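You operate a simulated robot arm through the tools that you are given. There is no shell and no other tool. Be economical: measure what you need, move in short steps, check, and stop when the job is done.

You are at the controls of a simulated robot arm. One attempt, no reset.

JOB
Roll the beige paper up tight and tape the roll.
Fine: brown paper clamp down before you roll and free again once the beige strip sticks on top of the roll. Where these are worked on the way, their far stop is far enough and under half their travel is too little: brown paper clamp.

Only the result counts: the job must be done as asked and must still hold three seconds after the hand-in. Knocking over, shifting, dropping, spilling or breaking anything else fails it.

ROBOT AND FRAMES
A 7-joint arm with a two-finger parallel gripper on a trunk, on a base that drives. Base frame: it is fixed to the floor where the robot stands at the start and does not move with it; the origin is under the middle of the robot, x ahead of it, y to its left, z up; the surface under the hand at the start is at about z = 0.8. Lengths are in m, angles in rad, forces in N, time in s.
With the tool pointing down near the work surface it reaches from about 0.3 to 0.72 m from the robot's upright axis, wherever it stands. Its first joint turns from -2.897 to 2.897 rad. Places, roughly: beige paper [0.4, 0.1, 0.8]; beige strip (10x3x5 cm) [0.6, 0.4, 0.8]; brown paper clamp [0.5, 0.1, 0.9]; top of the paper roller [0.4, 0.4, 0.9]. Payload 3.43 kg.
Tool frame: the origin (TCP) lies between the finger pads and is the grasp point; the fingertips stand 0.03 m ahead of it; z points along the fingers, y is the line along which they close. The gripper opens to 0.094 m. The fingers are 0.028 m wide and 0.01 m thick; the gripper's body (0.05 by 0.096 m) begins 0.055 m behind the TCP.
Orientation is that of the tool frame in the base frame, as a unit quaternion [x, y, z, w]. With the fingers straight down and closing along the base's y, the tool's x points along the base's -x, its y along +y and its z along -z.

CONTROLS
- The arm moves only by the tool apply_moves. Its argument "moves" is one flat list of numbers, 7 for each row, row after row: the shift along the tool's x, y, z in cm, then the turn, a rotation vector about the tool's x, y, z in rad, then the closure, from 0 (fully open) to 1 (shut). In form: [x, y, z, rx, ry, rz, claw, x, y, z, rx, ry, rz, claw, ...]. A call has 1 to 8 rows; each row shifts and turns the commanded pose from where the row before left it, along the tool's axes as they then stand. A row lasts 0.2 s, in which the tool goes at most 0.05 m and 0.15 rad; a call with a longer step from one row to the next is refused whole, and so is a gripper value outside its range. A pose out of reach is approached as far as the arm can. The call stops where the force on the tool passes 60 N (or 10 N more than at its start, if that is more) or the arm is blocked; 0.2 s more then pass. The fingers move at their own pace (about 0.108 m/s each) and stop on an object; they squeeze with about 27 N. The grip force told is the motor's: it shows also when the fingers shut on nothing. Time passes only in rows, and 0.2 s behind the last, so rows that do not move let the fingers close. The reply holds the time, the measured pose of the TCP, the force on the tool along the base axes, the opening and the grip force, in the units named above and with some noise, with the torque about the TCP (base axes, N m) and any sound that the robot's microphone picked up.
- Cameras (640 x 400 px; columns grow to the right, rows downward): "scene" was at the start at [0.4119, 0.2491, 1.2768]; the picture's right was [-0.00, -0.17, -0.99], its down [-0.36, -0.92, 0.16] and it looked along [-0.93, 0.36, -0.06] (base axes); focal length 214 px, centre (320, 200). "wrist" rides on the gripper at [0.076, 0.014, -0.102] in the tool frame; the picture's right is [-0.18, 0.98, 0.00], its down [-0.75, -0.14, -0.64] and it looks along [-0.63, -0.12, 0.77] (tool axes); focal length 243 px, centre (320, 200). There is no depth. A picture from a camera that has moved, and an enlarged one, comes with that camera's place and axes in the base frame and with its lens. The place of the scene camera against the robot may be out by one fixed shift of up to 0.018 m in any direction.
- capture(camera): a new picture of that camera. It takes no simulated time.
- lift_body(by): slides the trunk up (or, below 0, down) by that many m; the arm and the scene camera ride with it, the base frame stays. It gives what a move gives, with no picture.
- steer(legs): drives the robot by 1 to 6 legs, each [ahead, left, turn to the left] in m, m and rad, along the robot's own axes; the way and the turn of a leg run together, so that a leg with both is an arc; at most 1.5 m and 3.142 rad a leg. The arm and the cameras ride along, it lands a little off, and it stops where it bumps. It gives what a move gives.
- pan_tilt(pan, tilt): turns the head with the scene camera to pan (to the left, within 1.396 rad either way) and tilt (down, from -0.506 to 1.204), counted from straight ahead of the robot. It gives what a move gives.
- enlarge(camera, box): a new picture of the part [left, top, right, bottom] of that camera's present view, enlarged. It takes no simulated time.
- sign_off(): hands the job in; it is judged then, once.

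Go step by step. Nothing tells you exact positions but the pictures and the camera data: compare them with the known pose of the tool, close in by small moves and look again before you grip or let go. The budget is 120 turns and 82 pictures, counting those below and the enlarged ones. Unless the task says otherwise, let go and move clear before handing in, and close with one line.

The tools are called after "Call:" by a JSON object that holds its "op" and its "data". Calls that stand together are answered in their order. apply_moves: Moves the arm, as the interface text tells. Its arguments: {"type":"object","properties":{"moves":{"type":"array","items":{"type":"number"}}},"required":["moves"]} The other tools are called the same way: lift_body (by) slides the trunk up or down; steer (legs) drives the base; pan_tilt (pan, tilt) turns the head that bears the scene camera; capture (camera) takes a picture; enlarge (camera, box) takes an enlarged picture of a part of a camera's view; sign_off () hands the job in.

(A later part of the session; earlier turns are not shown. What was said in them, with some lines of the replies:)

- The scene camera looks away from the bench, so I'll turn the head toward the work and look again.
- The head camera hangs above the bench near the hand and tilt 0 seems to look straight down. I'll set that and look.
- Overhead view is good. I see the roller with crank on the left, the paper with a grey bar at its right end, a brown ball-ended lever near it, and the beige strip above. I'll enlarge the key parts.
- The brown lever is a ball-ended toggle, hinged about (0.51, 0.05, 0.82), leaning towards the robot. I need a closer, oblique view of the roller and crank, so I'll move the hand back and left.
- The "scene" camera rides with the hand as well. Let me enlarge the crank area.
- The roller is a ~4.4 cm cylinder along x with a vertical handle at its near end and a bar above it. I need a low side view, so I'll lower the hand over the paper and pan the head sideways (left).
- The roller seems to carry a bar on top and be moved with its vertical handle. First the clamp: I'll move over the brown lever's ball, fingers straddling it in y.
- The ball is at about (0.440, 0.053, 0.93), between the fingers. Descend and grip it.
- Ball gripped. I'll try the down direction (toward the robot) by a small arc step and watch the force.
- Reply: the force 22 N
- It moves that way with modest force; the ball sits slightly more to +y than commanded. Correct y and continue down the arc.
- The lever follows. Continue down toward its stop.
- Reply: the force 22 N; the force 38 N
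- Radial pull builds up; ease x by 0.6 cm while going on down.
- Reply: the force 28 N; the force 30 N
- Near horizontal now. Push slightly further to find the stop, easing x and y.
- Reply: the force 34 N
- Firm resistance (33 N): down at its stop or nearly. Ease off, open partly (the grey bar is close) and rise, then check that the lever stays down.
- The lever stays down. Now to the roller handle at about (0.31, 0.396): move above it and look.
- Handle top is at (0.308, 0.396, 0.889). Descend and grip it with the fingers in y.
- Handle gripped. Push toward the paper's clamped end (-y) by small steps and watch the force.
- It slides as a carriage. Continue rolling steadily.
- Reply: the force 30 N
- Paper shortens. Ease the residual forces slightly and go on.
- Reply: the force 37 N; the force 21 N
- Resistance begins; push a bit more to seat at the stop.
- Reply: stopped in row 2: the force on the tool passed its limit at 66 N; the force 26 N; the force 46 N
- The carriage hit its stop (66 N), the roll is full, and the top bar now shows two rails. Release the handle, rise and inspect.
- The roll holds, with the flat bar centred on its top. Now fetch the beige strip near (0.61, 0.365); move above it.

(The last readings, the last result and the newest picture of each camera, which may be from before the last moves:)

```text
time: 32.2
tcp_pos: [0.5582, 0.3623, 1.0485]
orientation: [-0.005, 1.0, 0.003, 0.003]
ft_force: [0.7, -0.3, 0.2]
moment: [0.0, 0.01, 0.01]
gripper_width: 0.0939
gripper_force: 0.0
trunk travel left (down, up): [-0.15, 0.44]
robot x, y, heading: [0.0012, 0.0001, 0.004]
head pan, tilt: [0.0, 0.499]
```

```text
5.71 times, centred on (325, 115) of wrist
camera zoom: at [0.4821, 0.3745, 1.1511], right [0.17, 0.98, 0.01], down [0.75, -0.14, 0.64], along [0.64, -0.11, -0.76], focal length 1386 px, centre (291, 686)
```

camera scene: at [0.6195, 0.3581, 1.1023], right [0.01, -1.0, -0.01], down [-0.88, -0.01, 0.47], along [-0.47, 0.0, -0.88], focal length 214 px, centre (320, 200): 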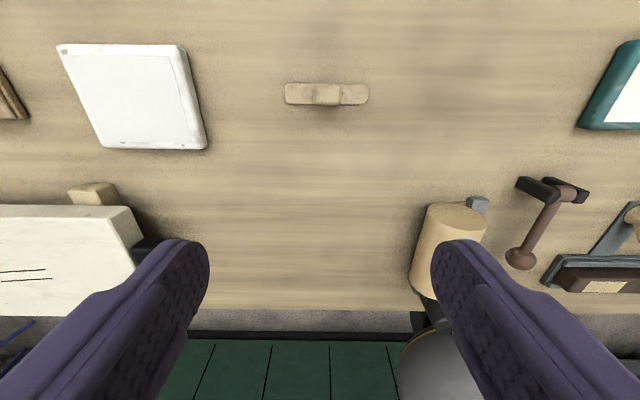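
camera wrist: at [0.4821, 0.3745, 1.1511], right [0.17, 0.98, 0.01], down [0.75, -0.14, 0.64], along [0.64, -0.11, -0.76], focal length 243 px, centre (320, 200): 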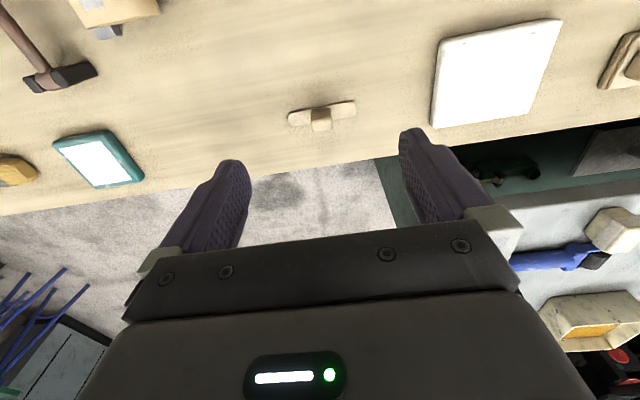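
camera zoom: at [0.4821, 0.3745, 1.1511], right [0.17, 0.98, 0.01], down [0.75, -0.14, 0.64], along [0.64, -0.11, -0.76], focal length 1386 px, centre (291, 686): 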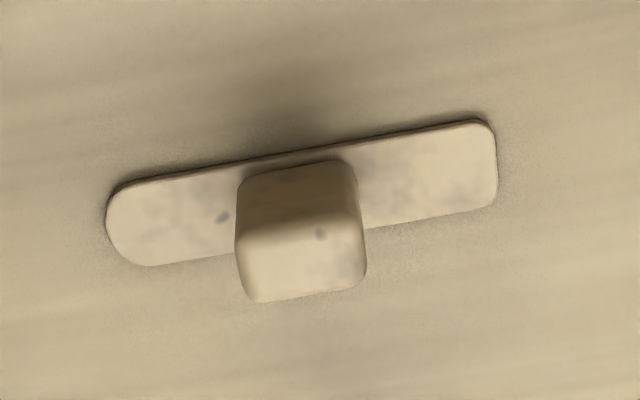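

The strip lies along y with a post (~3.3 cm × 2 cm, top z≈0.85) at (0.612, 0.355). I'll turn the hand 90° to grip across the post's thin side, so that the strip will lie along the roll when turned back.

Call:
{"op": "apply_moves", "data": {"moves": [-2.7, -0.4, 1, 0, 0, 0, 0, -2.7, -0.3, 1, 0, 0, 0, 0, 0, 0, 0, 0, 0, -0.143, 0, 0, 0, 0, 0, 0, -0.143, 0, 0, 0, 0, 0, 0, -0.143, 0, 0, 0, 0, 0, 0, -0.143, 0, 0, 0, 0, 0, 0, -0.143, 0, 0, 0, 0, 0, 0, -0.143, 0]}}

Call:
{"op": "apply_moves", "data": {"moves": [0, 0, 0, 0, 0, -0.143, 0, 0, 0, 0, 0, 0, -0.143, 0, 0, 0, 0, 0, 0, -0.143, 0, 0, 0, 0, 0, 0, -0.143, 0, 0, 0, 0, 0, 0, -0.141, 0, 0, 0, 0, 0, 0, 0, 0]}}

Call:
{"op": "capture", "data": {"camera": "scene"}}

Call:
{"op": "capture", "data": {"camera": "wrist"}}

```text
time: 34.0
tcp_pos: [0.6099, 0.3559, 1.0275]
orientation: [-0.421, 0.907, 0.002, 0.003]
ft_force: [-0.4, -0.5, -0.3]
moment: [0.02, 0.0, 0.05]
gripper_width: 0.094
gripper_force: 0.1
trunk travel left (down, up): [-0.15, 0.44]
robot x, y, heading: [-0.0019, -0.0005, 0.004]
head pan, tilt: [0.0, 0.499]
```

```text
time: 35.4
tcp_pos: [0.6101, 0.3561, 1.0273]
orientation: [0.711, -0.703, -0.002, -0.004]
ft_force: [-0.3, -0.1, 0.4]
moment: [-0.01, 0.0, -0.03]
gripper_width: 0.0944
gripper_force: 0.0
trunk travel left (down, up): [-0.15, 0.44]
robot x, y, heading: [0.0019, -0.0016, 0.006]
head pan, tilt: [0.0, 0.499]
```

```text
44 pictures are left
camera scene: at [0.6079, 0.4152, 1.0812], right [1.0, 0.01, 0.0], down [0.01, -0.88, 0.47], along [0.01, -0.47, -0.88], focal length 214 px, centre (320, 200)
```

scene: 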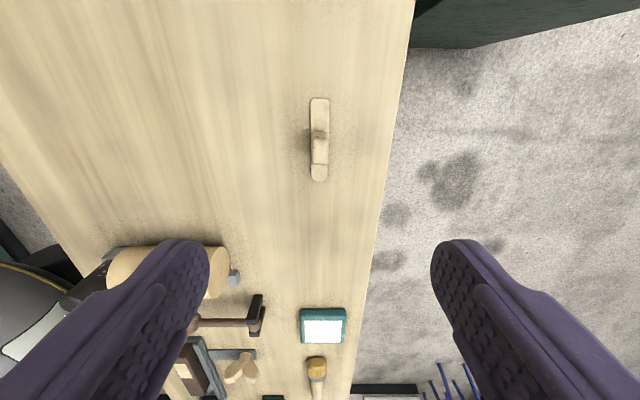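

```text
43 pictures are left
camera wrist: at [0.5981, 0.2786, 1.1294], right [-0.98, 0.17, 0.0], down [0.13, 0.75, 0.65], along [0.11, 0.64, -0.76], focal length 243 px, centre (320, 200)
```

wrist: 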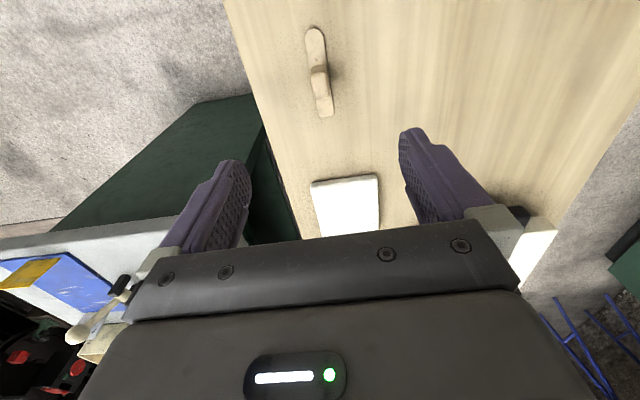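

Aligned over the post. Descend to z≈0.845 and check before closing.

Call:
{"op": "apply_moves", "data": {"moves": [0, -0.15, 4.5, 0, 0, 0, 0, 0, 0, 4.5, 0, 0, 0, 0, 0, 0, 4.5, 0, 0, 0, 0, 0, 0, 4.3, 0, 0, 0, 0, 0, 0, 0, 0, 0, 0, 0]}}

Call:
{"op": "capture", "data": {"camera": "scene"}}

Call:
{"op": "capture", "data": {"camera": "wrist"}}

```text
time: 36.6
tcp_pos: [0.6145, 0.359, 0.8491]
orientation: [0.711, -0.703, -0.001, -0.004]
ft_force: [0.2, -0.3, 0.0]
moment: [0.01, 0.0, 0.03]
gripper_width: 0.0942
gripper_force: 0.0
trunk travel left (down, up): [-0.15, 0.44]
robot x, y, heading: [-0.0013, -0.0004, 0.005]
head pan, tilt: [0.0, 0.499]
```

```text
42 pictures are left
camera scene: at [0.6113, 0.4187, 0.9033], right [1.0, 0.01, 0.0], down [0.01, -0.88, 0.47], along [0.01, -0.47, -0.88], focal length 214 px, centre (320, 200)
```

scene: 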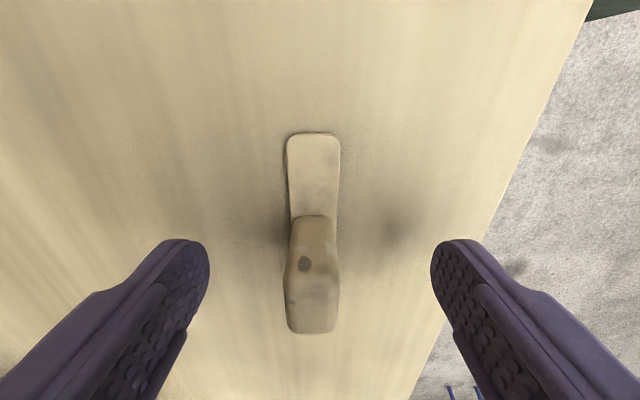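

```text
41 pictures are left
camera wrist: at [0.6012, 0.2821, 0.9515], right [-0.98, 0.17, 0.0], down [0.13, 0.75, 0.65], along [0.12, 0.64, -0.76], focal length 243 px, centre (320, 200)
```

wrist: 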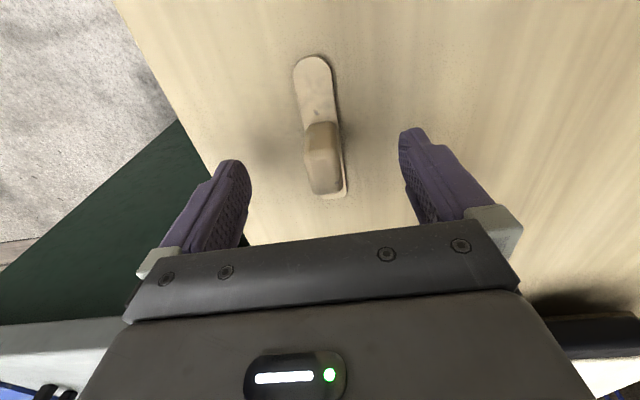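

The post sits about 7 mm toward -y and 2–3 mm toward -x of the tool. Correct, lower a touch and close.

Call:
{"op": "apply_moves", "data": {"moves": [0.7, 0.25, 0.5, 0, 0, 0, 0, 0, 0, 0, 0, 0, 0, 0.9, 0, 0, 0, 0, 0, 0, 0.9, 0, 0, 0, 0, 0, 0, 0.9, 0, 0, 0, 0, 0, 0, 0.9]}}

Call:
{"op": "capture", "data": {"camera": "scene"}}

```text
time: 37.8
tcp_pos: [0.6113, 0.3513, 0.8444]
orientation: [0.711, -0.703, -0.001, -0.004]
ft_force: [-1.4, 0.0, 0.2]
moment: [0.0, 0.0, -0.03]
gripper_width: 0.0222
gripper_force: 26.9
trunk travel left (down, up): [-0.15, 0.44]
robot x, y, heading: [-0.0008, 0.0011, 0.004]
head pan, tilt: [0.0, 0.499]
```

```text
40 pictures are left
camera scene: at [0.6081, 0.4114, 0.8988], right [1.0, 0.01, 0.0], down [0.01, -0.88, 0.47], along [0.01, -0.47, -0.88], focal length 214 px, centre (320, 200)
```

scene: 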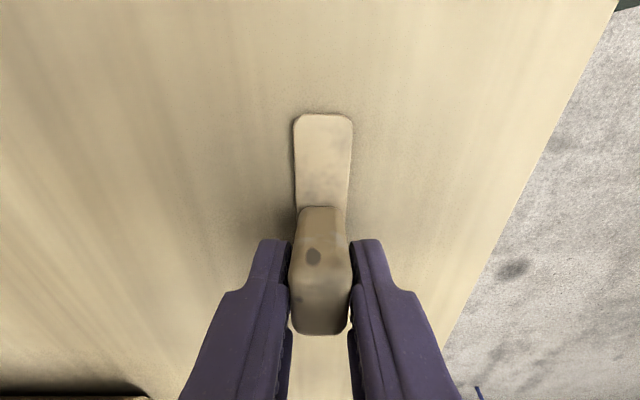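

Gripped. Lift and turn the hand back 90°.

Call:
{"op": "apply_moves", "data": {"moves": [0, 0, -4, 0, 0, 0, 0.9, 0, 0, -4.5, 0, 0, 0, 0.9, 0, 0, -4.5, 0, 0, 0, 0.9, 0, 0, -4.5, 0, 0, 0, 0.9, 0, 0, 0, 0, 0, 0.143, 0.9, 0, 0, 0, 0, 0, 0.143, 0.9, 0, 0, 0, 0, 0, 0.143, 0.9, 0, 0, 0, 0, 0, 0.143, 0.9]}}

Call:
{"op": "apply_moves", "data": {"moves": [0, 0, 0, 0, 0, 0.143, 0.9, 0, 0, 0, 0, 0, 0.143, 0.9, 0, 0, 0, 0, 0, 0.143, 0.9, 0, 0, 0, 0, 0, 0.143, 0.9, 0, 0, 0, 0, 0, 0.143, 0.9, 0, 0, 0, 0, 0, 0.143, 0.9, 0, 0, 0, 0, 0, 0.143, 0.9]}}

Call:
{"op": "capture", "data": {"camera": "wrist"}}

```text
time: 39.6
tcp_pos: [0.6114, 0.3503, 1.0199]
orientation: [-0.483, 0.876, 0.002, 0.003]
ft_force: [-0.6, -0.3, 0.9]
moment: [0.0, -0.03, -0.01]
gripper_width: 0.0223
gripper_force: 26.7
trunk travel left (down, up): [-0.15, 0.44]
robot x, y, heading: [-0.0003, 0.0013, 0.002]
head pan, tilt: [0.0, 0.499]
```

```text
time: 41.2
tcp_pos: [0.6106, 0.349, 1.0189]
orientation: [-0.003, 1.0, 0.003, 0.001]
ft_force: [0.4, 1.2, 0.2]
moment: [-0.02, 0.0, -0.03]
gripper_width: 0.0224
gripper_force: 26.8
trunk travel left (down, up): [-0.15, 0.44]
robot x, y, heading: [0.0016, 0.0053, 0.005]
head pan, tilt: [0.0, 0.499]
```

```text
39 pictures are left
camera wrist: at [0.5349, 0.362, 1.122], right [0.18, 0.98, 0.01], down [0.75, -0.14, 0.64], along [0.64, -0.11, -0.76], focal length 243 px, centre (320, 200)
```

wrist: 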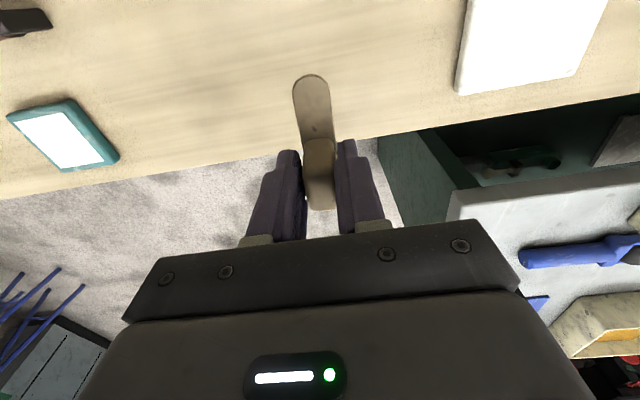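

Strip held along x. Move over the roll and inspect before lowering.

Call:
{"op": "apply_moves", "data": {"moves": [3.3, -2.9, 0, 0, 0, 0, 0.9, 3.3, -2.9, 0, 0, 0, 0, 0.9, 3.3, -2.9, 0, 0, 0, 0, 0.9, 3.3, -2.9, 0, 0, 0, 0, 0.9, 3.3, -2.9, 0, 0, 0, 0, 0.9, 3.2, -2.9, 0, 0, 0, 0, 0.9, 0, 0, 0, 0, 0, 0, 0.9]}}

Call:
{"op": "capture", "data": {"camera": "scene"}}

Call:
{"op": "capture", "data": {"camera": "wrist"}}

```text
time: 42.8
tcp_pos: [0.414, 0.1744, 1.0154]
orientation: [-0.004, 1.0, 0.004, 0.003]
ft_force: [0.0, 0.1, -0.9]
moment: [0.03, 0.02, 0.03]
gripper_width: 0.0224
gripper_force: 26.8
trunk travel left (down, up): [-0.15, 0.44]
robot x, y, heading: [0.0003, -0.0028, 0.001]
head pan, tilt: [0.0, 0.499]
```

```text
38 pictures are left
camera scene: at [0.4755, 0.1708, 1.0699], right [0.01, -1.0, -0.01], down [-0.88, -0.01, 0.47], along [-0.47, 0.0, -0.88], focal length 214 px, centre (320, 200)
```

scene: 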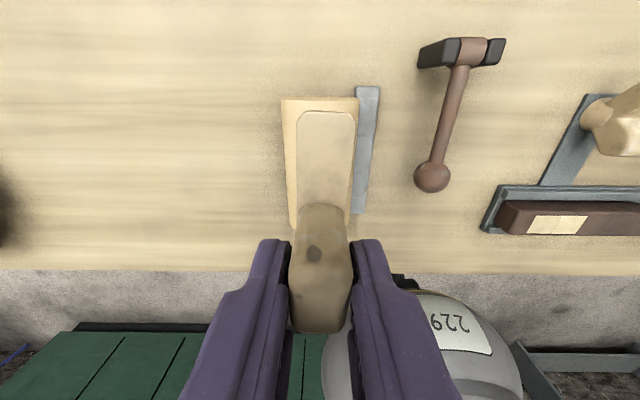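

```text
37 pictures are left
camera wrist: at [0.3382, 0.1874, 1.1186], right [0.18, 0.98, 0.01], down [0.75, -0.14, 0.64], along [0.64, -0.11, -0.76], focal length 243 px, centre (320, 200)
```

wrist: 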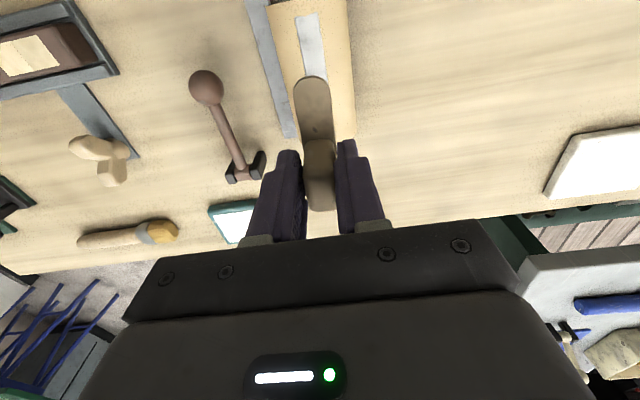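

Bar centre is about (0.408, 0.175). Adjust and lower most of the way, then look from aside.

Call:
{"op": "apply_moves", "data": {"moves": [0.3, 0.1, 3, 0, 0, 0, 0.9, 0.2, 0, 2.5, 0, 0, 0, 0.9, 0, 0, 1.5, 0, 0, 0, 0.9, 0, 0, 0, 0, 0, 0, 0.9]}}

Call:
{"op": "pan_tilt", "data": {"pan": 0.0, "tilt": 0.9}}

Call:
{"op": "capture", "data": {"camera": "scene"}}

Call:
{"op": "capture", "data": {"camera": "wrist"}}

```text
time: 43.8
tcp_pos: [0.4094, 0.175, 0.9443]
orientation: [-0.004, 1.0, 0.003, 0.002]
ft_force: [0.0, 0.1, -1.0]
moment: [0.04, -0.01, -0.01]
gripper_width: 0.0219
gripper_force: 26.6
trunk travel left (down, up): [-0.15, 0.44]
robot x, y, heading: [0.0022, -0.0016, 0.005]
head pan, tilt: [0.0, 0.499]
```

```text
time: 44.7
tcp_pos: [0.4098, 0.1745, 0.9452]
orientation: [-0.003, 1.0, 0.003, 0.001]
ft_force: [-0.1, 0.1, 0.1]
moment: [0.0, -0.02, -0.02]
gripper_width: 0.0222
gripper_force: 27.0
trunk travel left (down, up): [-0.15, 0.44]
robot x, y, heading: [-0.0023, 0.0035, 0.007]
head pan, tilt: [0.0, 0.901]
```

```text
36 pictures are left
camera scene: at [0.437, 0.1704, 1.0146], right [0.01, -1.0, -0.01], down [-0.63, -0.01, 0.78], along [-0.78, 0.0, -0.63], focal length 214 px, centre (320, 200)
```

scene: 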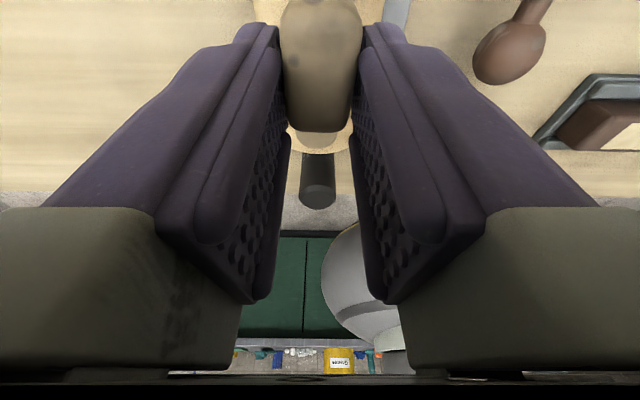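

```text
35 pictures are left
camera wrist: at [0.3335, 0.1875, 1.048], right [0.18, 0.98, 0.01], down [0.75, -0.14, 0.64], along [0.64, -0.11, -0.76], focal length 243 px, centre (320, 200)
```

wrist: 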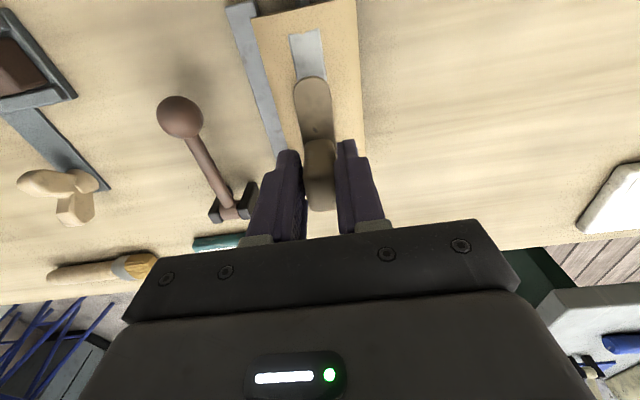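

Strip centre is about 1 cm too far ahead of the bar's centre; shift back and lower gently until contact.

Call:
{"op": "apply_moves", "data": {"moves": [1, 0, 0.4, 0, 0, 0, 0.9, 0, 0, 0.6, 0, 0, 0, 0.9, 0, 0, 0.4, 0, 0, 0, 0.9, 0, 0, 0.3, 0, 0, 0, 0.9]}}

```text
time: 45.7
tcp_pos: [0.401, 0.1749, 0.9295]
orientation: [-0.004, 1.0, 0.003, 0.003]
ft_force: [0.2, 0.0, -0.2]
moment: [-0.01, 0.01, -0.03]
gripper_width: 0.0219
gripper_force: 27.4
trunk travel left (down, up): [-0.15, 0.44]
robot x, y, heading: [0.0055, -0.0011, 0.003]
head pan, tilt: [0.0, 0.901]
```

Call:
{"op": "apply_moves", "data": {"moves": [0, 0, 0.3, 0, 0, 0, 0.9, 0, 0, 0.3, 0, 0, 0, 0.9]}}

Call:
{"op": "capture", "data": {"camera": "wrist"}}

```text
time: 46.3
tcp_pos: [0.399, 0.1751, 0.924]
orientation: [-0.005, 1.0, 0.004, 0.002]
ft_force: [0.1, -0.6, -0.4]
moment: [-0.01, 0.0, -0.01]
gripper_width: 0.0221
gripper_force: 26.7
trunk travel left (down, up): [-0.15, 0.44]
robot x, y, heading: [0.0019, 0.0007, -0.001]
head pan, tilt: [0.0, 0.901]
```

```text
34 pictures are left
camera wrist: at [0.3242, 0.1877, 1.0269], right [0.18, 0.98, 0.01], down [0.75, -0.14, 0.64], along [0.64, -0.11, -0.77], focal length 243 px, centre (320, 200)
```

wrist: 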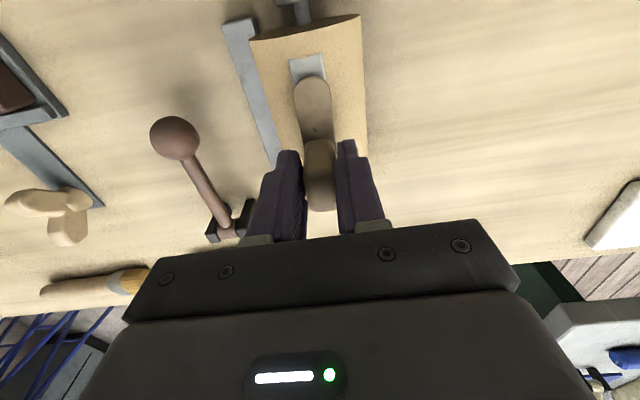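

Call:
{"op": "apply_moves", "data": {"moves": [0, 0, 0.3, 0, 0, 0, 0.9, 0, 0, 0.3, 0, 0, 0, 0.9]}}

Call:
{"op": "apply_moves", "data": {"moves": [0, 0, 0.2, 0, 0, 0, 0.9, 0, 0, 0.2, 0, 0, 0, 0.9]}}

```text
time: 46.9
tcp_pos: [0.3994, 0.1743, 0.9187]
orientation: [-0.005, 1.0, 0.004, 0.003]
ft_force: [0.0, 1.1, -0.1]
moment: [0.0, 0.01, 0.02]
gripper_width: 0.0222
gripper_force: 27.1
trunk travel left (down, up): [-0.15, 0.44]
robot x, y, heading: [0.004, 0.0054, 0.004]
head pan, tilt: [0.0, 0.901]
```

```text
time: 47.5
tcp_pos: [0.4, 0.1745, 0.9164]
orientation: [-0.004, 1.0, 0.005, 0.003]
ft_force: [1.8, -1.2, 22.7]
moment: [0.05, 0.05, -0.03]
gripper_width: 0.0222
gripper_force: 26.9
trunk travel left (down, up): [-0.15, 0.44]
robot x, y, heading: [0.0036, 0.0008, 0.001]
head pan, tilt: [0.0, 0.901]
```

Contact with 23 N. Press a moment so it sticks, then open and look before rising.

Call:
{"op": "apply_moves", "data": {"moves": [0, 0, 0.1, 0, 0, 0, 0.9, 0, 0, 0, 0, 0, 0, 0.9, 0, 0, 0, 0, 0, 0, 0.9, 0, 0, 0, 0, 0, 0, 0.9, 0, 0, 0, 0, 0, 0, 0.4, 0, 0, 0, 0, 0, 0, 0.4]}}

Call:
{"op": "capture", "data": {"camera": "wrist"}}

```text
time: 48.9
tcp_pos: [0.3999, 0.174, 0.9149]
orientation: [-0.005, 1.0, 0.003, 0.002]
ft_force: [0.0, -0.6, -1.0]
moment: [0.0, -0.02, 0.0]
gripper_width: 0.0564
gripper_force: 0.1
trunk travel left (down, up): [-0.15, 0.44]
robot x, y, heading: [-0.0001, 0.0017, 0.004]
head pan, tilt: [0.0, 0.901]
```

```text
33 pictures are left
camera wrist: at [0.3236, 0.187, 1.0159], right [0.18, 0.98, 0.01], down [0.75, -0.14, 0.64], along [0.63, -0.11, -0.77], focal length 243 px, centre (320, 200)
```

wrist: 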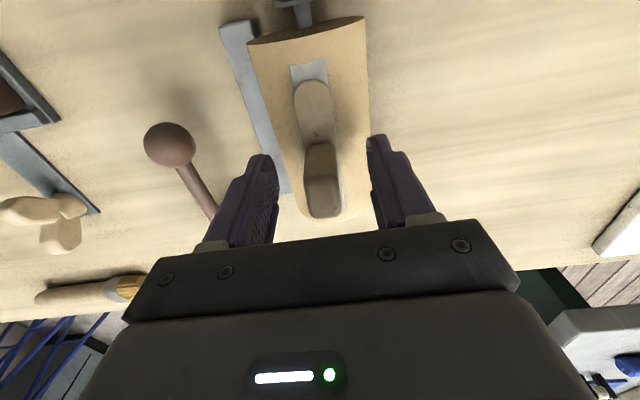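

The strip rests on the bar. Rise straight up and inspect from above.

Call:
{"op": "apply_moves", "data": {"moves": [0, 0, -2, 0, 0, 0, 0.4, 0, 0, -3, 0, 0, 0, 0.3, 0, 0, -4, 0, 0, 0, 0, 5, 0, -0.5, 0, 0, 0, 0, 4, 0, 0, 0, 0, 0, 0]}}

Call:
{"op": "pan_tilt", "data": {"pan": 0.0, "tilt": 0.0}}

Call:
{"op": "capture", "data": {"camera": "scene"}}

Call:
{"op": "enlarge", "data": {"camera": "scene", "box": [260, 90, 420, 290]}}

```text
refused: row 4 steps farther than a row can; nothing moved
```

```text
time: 50.1
tcp_pos: [0.4004, 0.1745, 0.9134]
orientation: [-0.005, 1.0, 0.004, 0.002]
ft_force: [-0.3, -0.3, 0.2]
moment: [0.0, 0.0, 0.0]
gripper_width: 0.0563
gripper_force: 0.0
trunk travel left (down, up): [-0.15, 0.44]
robot x, y, heading: [0.004, 0.0018, 0.001]
head pan, tilt: [0.0, 0.0]
```

```text
32 pictures are left
camera scene: at [0.5072, 0.1707, 0.9686], right [0.01, -1.0, -0.01], down [-1.0, -0.01, 0.0], along [0.0, 0.01, -1.0], focal length 214 px, centre (320, 200)
```

scene: 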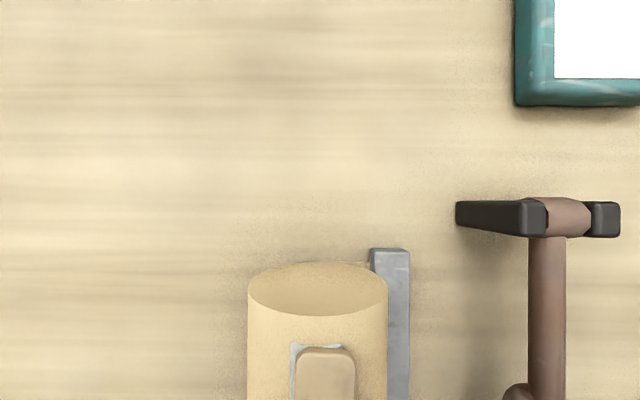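

```text
2.00 times, centred on (340, 190) of scene
camera zoom: at [0.5072, 0.1707, 0.9686], right [0.01, -1.0, -0.01], down [-1.0, -0.01, 0.0], along [0.0, 0.01, -1.0], focal length 429 px, centre (280, 220)
```

zoom: 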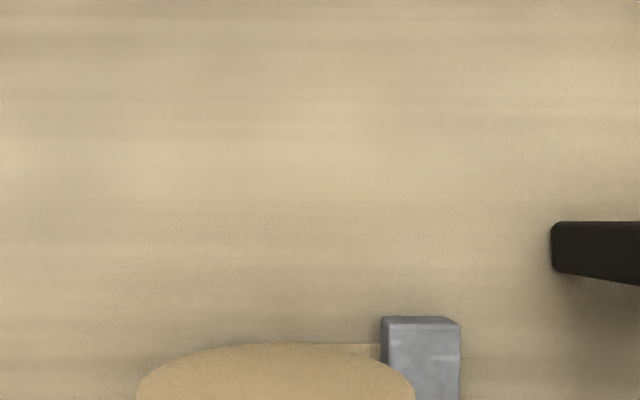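

The arm didn't move (a row was too long); redo the rise with shorter rows.

Call:
{"op": "apply_moves", "data": {"moves": [0, 0, -2, 0, 0, 0, 0.4, 0, 0, -3, 0, 0, 0, 0.3, 0, 0, -4, 0, 0, 0, 0, 4, 0, -1, 0, 0, 0, 0, 4, 0, 0, 0, 0, 0, 0, 0, 0, 0, 0, 0, 0, 0]}}

Call:
{"op": "capture", "data": {"camera": "scene"}}

Call:
{"op": "enlarge", "data": {"camera": "scene", "box": [220, 80, 420, 320]}}

```text
time: 51.5
tcp_pos: [0.3187, 0.1716, 1.0129]
orientation: [-0.003, 1.0, 0.004, 0.002]
ft_force: [-0.7, 0.3, -0.8]
moment: [-0.02, -0.02, 0.02]
gripper_width: 0.0941
gripper_force: 0.1
trunk travel left (down, up): [-0.15, 0.44]
robot x, y, heading: [0.001, 0.0005, 0.005]
head pan, tilt: [0.0, 0.0]
```

```text
30 pictures are left
camera scene: at [0.4269, 0.1689, 1.0676], right [0.01, -1.0, -0.01], down [-1.0, -0.01, 0.0], along [0.0, 0.01, -1.0], focal length 214 px, centre (320, 200)
```

scene: 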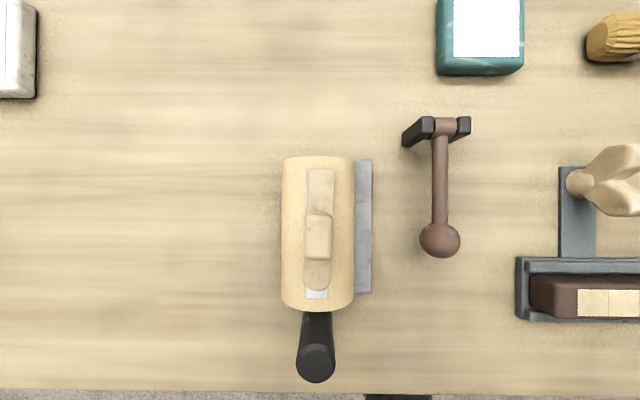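

```text
1.67 times, centred on (320, 200) of scene
camera zoom: at [0.4269, 0.1689, 1.0676], right [0.01, -1.0, -0.01], down [-1.0, -0.01, 0.0], along [0.0, 0.01, -1.0], focal length 358 px, centre (320, 200)
```

zoom: 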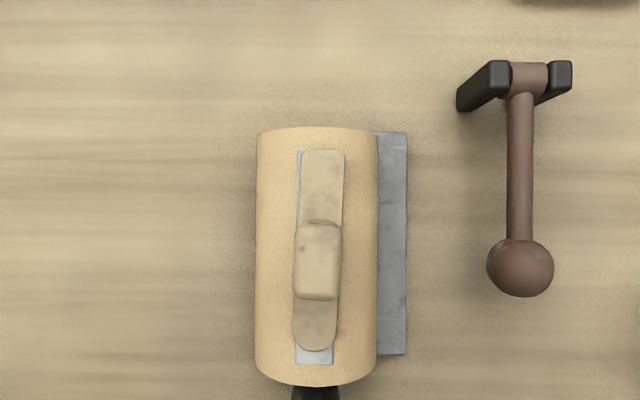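

The strip lies on the roll, aligned and centred. Now free the clamp: go over the lever's ball at (0.391, 0.057), fingers half open.

Call:
{"op": "apply_moves", "data": {"moves": [-1.8, -2.9, 0, 0, 0, 0, 0.45, -1.8, -2.9, 0, 0, 0, 0, 0.45, -1.8, -2.9, 0, 0, 0, 0, 0.45, -1.8, -2.8, 0, 0, 0, 0, 0.45, 0, 0, 4, 0, 0, 0, 0.45, 0, 0, 0, 0, 0, 0, 0.45]}}

Call:
{"op": "pan_tilt", "data": {"pan": 0.0, "tilt": 0.6}}

Call:
{"op": "capture", "data": {"camera": "scene"}}

```text
time: 52.9
tcp_pos: [0.3924, 0.058, 0.973]
orientation: [-0.004, 1.0, 0.003, 0.003]
ft_force: [0.2, -0.8, 0.0]
moment: [0.01, 0.07, -0.02]
gripper_width: 0.0515
gripper_force: 0.1
trunk travel left (down, up): [-0.15, 0.44]
robot x, y, heading: [0.0022, 0.0059, 0.006]
head pan, tilt: [0.0, 0.0]
```

```text
time: 53.9
tcp_pos: [0.3914, 0.0574, 0.972]
orientation: [-0.005, 1.0, 0.004, 0.003]
ft_force: [-0.2, 0.5, -0.4]
moment: [-0.05, -0.04, 0.01]
gripper_width: 0.0517
gripper_force: 0.0
trunk travel left (down, up): [-0.15, 0.44]
robot x, y, heading: [-0.0009, -0.0002, 0.002]
head pan, tilt: [0.0, 0.6]
```

```text
28 pictures are left
camera scene: at [0.4444, 0.0533, 1.0297], right [0.01, -1.0, -0.01], down [-0.83, -0.01, 0.56], along [-0.56, 0.0, -0.83], focal length 214 px, centre (320, 200)
```

scene: 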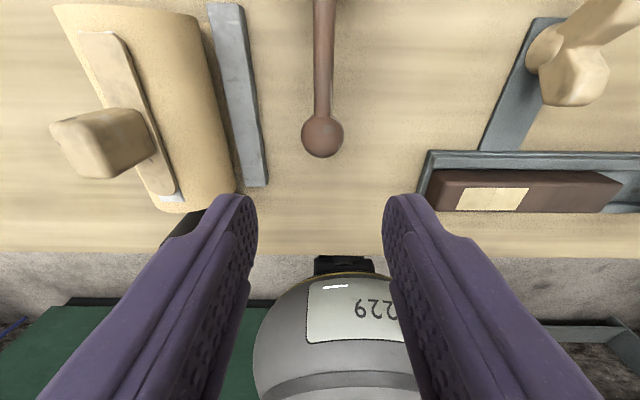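

Ball is between the fingers and the roll is clear. Descend and grip.

Call:
{"op": "apply_moves", "data": {"moves": [0, -0.1, 4.5, 0, 0, 0, 0.45, 0, 0, 4.5, 0, 0, 0, 0.45, 0, 0, 4.3, 0, 0, 0, 0.45, 0, 0, 0, 0, 0, 0, 0.9, 0, 0, 0, 0, 0, 0, 0.9]}}

```text
time: 55.1
tcp_pos: [0.3921, 0.0561, 0.8411]
orientation: [-0.005, 1.0, 0.004, 0.002]
ft_force: [3.2, -4.0, -2.8]
moment: [-0.01, 0.18, -0.02]
gripper_width: 0.0349
gripper_force: 45.1
trunk travel left (down, up): [-0.15, 0.44]
robot x, y, heading: [-0.0005, -0.0005, 0.004]
head pan, tilt: [0.0, 0.6]
```

Gripped. Swing it back up along the recorded arc.

Call:
{"op": "apply_moves", "data": {"moves": [0, 0, -1.1, 0, 0, 0, 0.9, -0.15, 0, -1.6, 0, 0, 0, 0.9, -0.3, 0, -1.05, 0, 0, 0, 0.9, -0.3, 0, -1.05, 0, 0, 0, 0.9]}}

Call:
{"op": "apply_moves", "data": {"moves": [-0.4, 0, -0.95, 0, 0, 0, 0.9, -0.4, 0, -0.95, 0, 0, 0, 0.9, -0.8, 0, -1.05, 0, 0, 0, 0.9, -0.8, 0, -1, 0, 0, 0, 0.9]}}

Call:
{"op": "apply_moves", "data": {"moves": [-0.8, 0, -0.6, 0, 0, 0, 0.9, -0.8, 0, -0.6, 0, 0, 0, 0.9]}}

Call:
{"op": "capture", "data": {"camera": "scene"}}

```text
time: 56.1
tcp_pos: [0.4008, 0.0555, 0.8893]
orientation: [-0.003, 1.0, 0.003, 0.002]
ft_force: [1.3, -12.5, -12.3]
moment: [-0.05, 0.99, -0.05]
gripper_width: 0.0352
gripper_force: 44.5
trunk travel left (down, up): [-0.15, 0.44]
robot x, y, heading: [0.0002, 0.002, 0.003]
head pan, tilt: [0.0, 0.6]
```

```text
time: 57.1
tcp_pos: [0.4235, 0.0573, 0.9277]
orientation: [-0.003, 1.0, 0.004, 0.002]
ft_force: [-9.8, -20.9, -9.3]
moment: [-0.22, 1.32, 0.01]
gripper_width: 0.0348
gripper_force: 44.5
trunk travel left (down, up): [-0.15, 0.44]
robot x, y, heading: [-0.0035, 0.0009, 0.002]
head pan, tilt: [0.0, 0.6]
```

```text
time: 57.7
tcp_pos: [0.4388, 0.057, 0.9397]
orientation: [-0.004, 1.0, 0.005, 0.003]
ft_force: [-13.3, -26.0, -1.2]
moment: [-0.36, 1.38, 0.06]
gripper_width: 0.035
gripper_force: 45.1
trunk travel left (down, up): [-0.15, 0.44]
robot x, y, heading: [0.0005, -0.0032, 0.002]
head pan, tilt: [0.0, 0.6]
```

```text
27 pictures are left
camera scene: at [0.4914, 0.0521, 0.9965], right [0.01, -1.0, -0.01], down [-0.83, -0.01, 0.56], along [-0.56, 0.0, -0.83], focal length 214 px, centre (320, 200)
```

scene: 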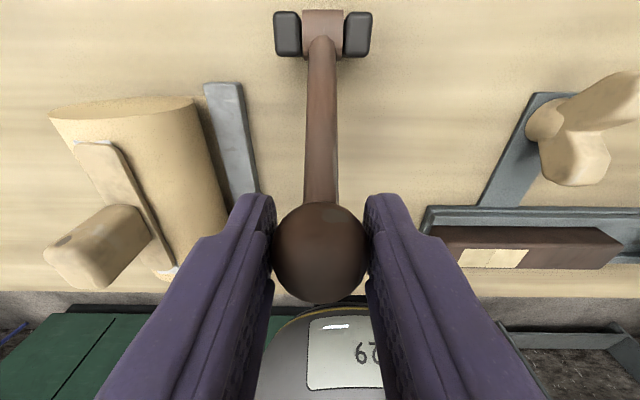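

Back at about its start angle. Push slightly further to reach the upper stop, easing y.

Call:
{"op": "apply_moves", "data": {"moves": [-0.8, -0.4, -0.45, 0, 0, 0, 0.9, 0, 0, 0, 0, 0, 0, 0.9]}}

```text
time: 58.3
tcp_pos: [0.4453, 0.0555, 0.9443]
orientation: [-0.005, 1.0, 0.004, 0.001]
ft_force: [-28.2, -5.0, -19.2]
moment: [-0.02, 0.36, -0.02]
gripper_width: 0.035
gripper_force: 45.1
trunk travel left (down, up): [-0.15, 0.44]
robot x, y, heading: [-0.001, 0.0021, 0.005]
head pan, tilt: [0.0, 0.6]
```

The force rises: it's at its upper stop. Ease, open and rise clear, then check everything.

Call:
{"op": "apply_moves", "data": {"moves": [0.3, 0, 0.2, 0, 0, 0, 0.9, 0, 0, 0, 0, 0, 0, 0.4, 0, 0, 0, 0, 0, 0, 0.4, 0, 0, -4, 0, 0, 0, 0.4, 0, 0, -4, 0, 0, 0, 0.4, 3, 3, -3, 0, 0, 0, 0.4, 3, 3, 0, 0, 0, 0, 0.4, 3, 3, 0, 0, 0, 0, 0.4]}}

Call:
{"op": "pan_tilt", "data": {"pan": 0.0, "tilt": 0.0}}

Call:
{"op": "capture", "data": {"camera": "scene"}}

Call:
{"op": "capture", "data": {"camera": "wrist"}}

```text
refused: row 6 steps farther than a row can; nothing moved
```

```text
time: 59.3
tcp_pos: [0.4451, 0.0555, 0.9448]
orientation: [-0.004, 1.0, 0.004, 0.001]
ft_force: [-28.9, 8.6, -18.8]
moment: [0.14, 0.39, 0.02]
gripper_width: 0.0348
gripper_force: 45.1
trunk travel left (down, up): [-0.15, 0.44]
robot x, y, heading: [-0.0002, 0.0032, 0.011]
head pan, tilt: [0.0, 0.0]
```

```text
26 pictures are left
camera scene: at [0.5533, 0.0528, 0.9994], right [0.01, -1.0, -0.01], down [-1.0, -0.01, 0.0], along [0.0, 0.01, -1.0], focal length 214 px, centre (320, 200)
```

scene: 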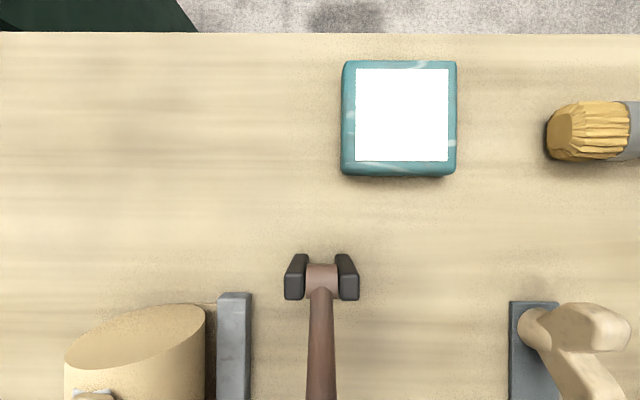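

```text
25 pictures are left
camera wrist: at [0.3699, 0.0689, 1.0471], right [0.17, 0.98, 0.01], down [0.75, -0.14, 0.64], along [0.63, -0.11, -0.77], focal length 243 px, centre (320, 200)
```

wrist: 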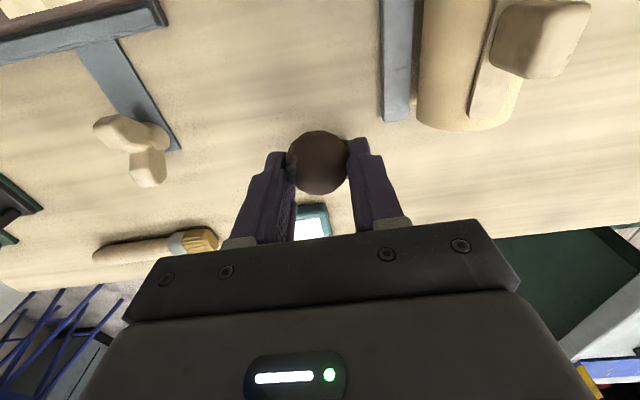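

One row was again too long; redo with shorter rows.

Call:
{"op": "apply_moves", "data": {"moves": [0.3, 0, 0.2, 0, 0, 0, 0.9, 0, 0, 0, 0, 0, 0, 0.4, 0, 0, 0, 0, 0, 0, 0.4, 0, 0, -4, 0, 0, 0, 0.4, 0, 0, -4.5, 0, 0, 0, 0.4, 2.5, 0, -3, 0, 0, 0, 0.4, 3, 2, 0, 0, 0, 0, 0.4, 3, 3, 0, 0, 0, 0, 0.4]}}

Call:
{"op": "capture", "data": {"camera": "scene"}}

Call:
{"op": "capture", "data": {"camera": "wrist"}}

```text
time: 61.1
tcp_pos: [0.3608, 0.1023, 1.0577]
orientation: [-0.005, 1.0, 0.003, 0.003]
ft_force: [0.3, -0.7, -0.1]
moment: [0.02, 0.03, -0.02]
gripper_width: 0.0565
gripper_force: 0.0
trunk travel left (down, up): [-0.15, 0.44]
robot x, y, heading: [0.0021, 0.006, 0.004]
head pan, tilt: [0.0, 0.0]
```

```text
24 pictures are left
camera scene: at [0.468, 0.0994, 1.1125], right [0.01, -1.0, -0.01], down [-1.0, -0.01, 0.0], along [0.0, 0.01, -1.0], focal length 214 px, centre (320, 200)
```

scene: 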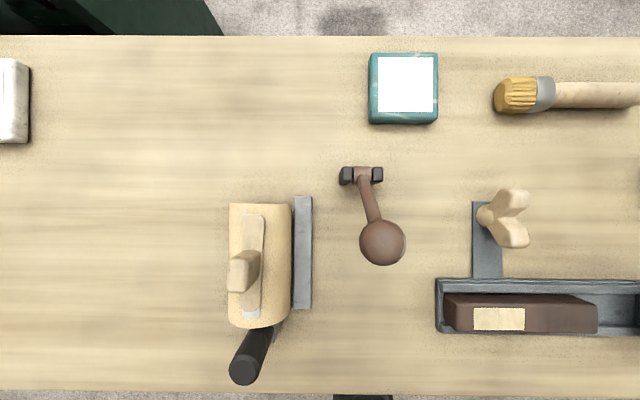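

```text
23 pictures are left
camera wrist: at [0.2845, 0.1157, 1.1599], right [0.18, 0.98, 0.01], down [0.75, -0.14, 0.64], along [0.64, -0.11, -0.76], focal length 243 px, centre (320, 200)
```

wrist: 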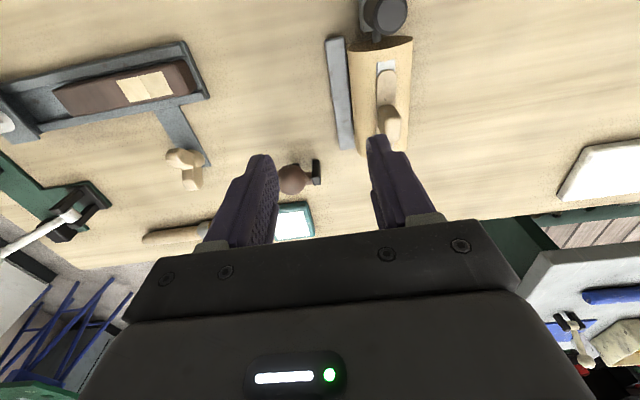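

The lever is back up, the roll is tight against its stop with the strip on top, and the hand is clear. Handing in.

Call:
{"op": "sign_off", "data": {}}

```text
The job is handed in.
```

The beige paper is rolled up to its stop, and the beige strip sits on top of the roll. The brown clamp was down while I rolled and is now back up; the hand is clear and the job is handed in, with no verdict shown yet.
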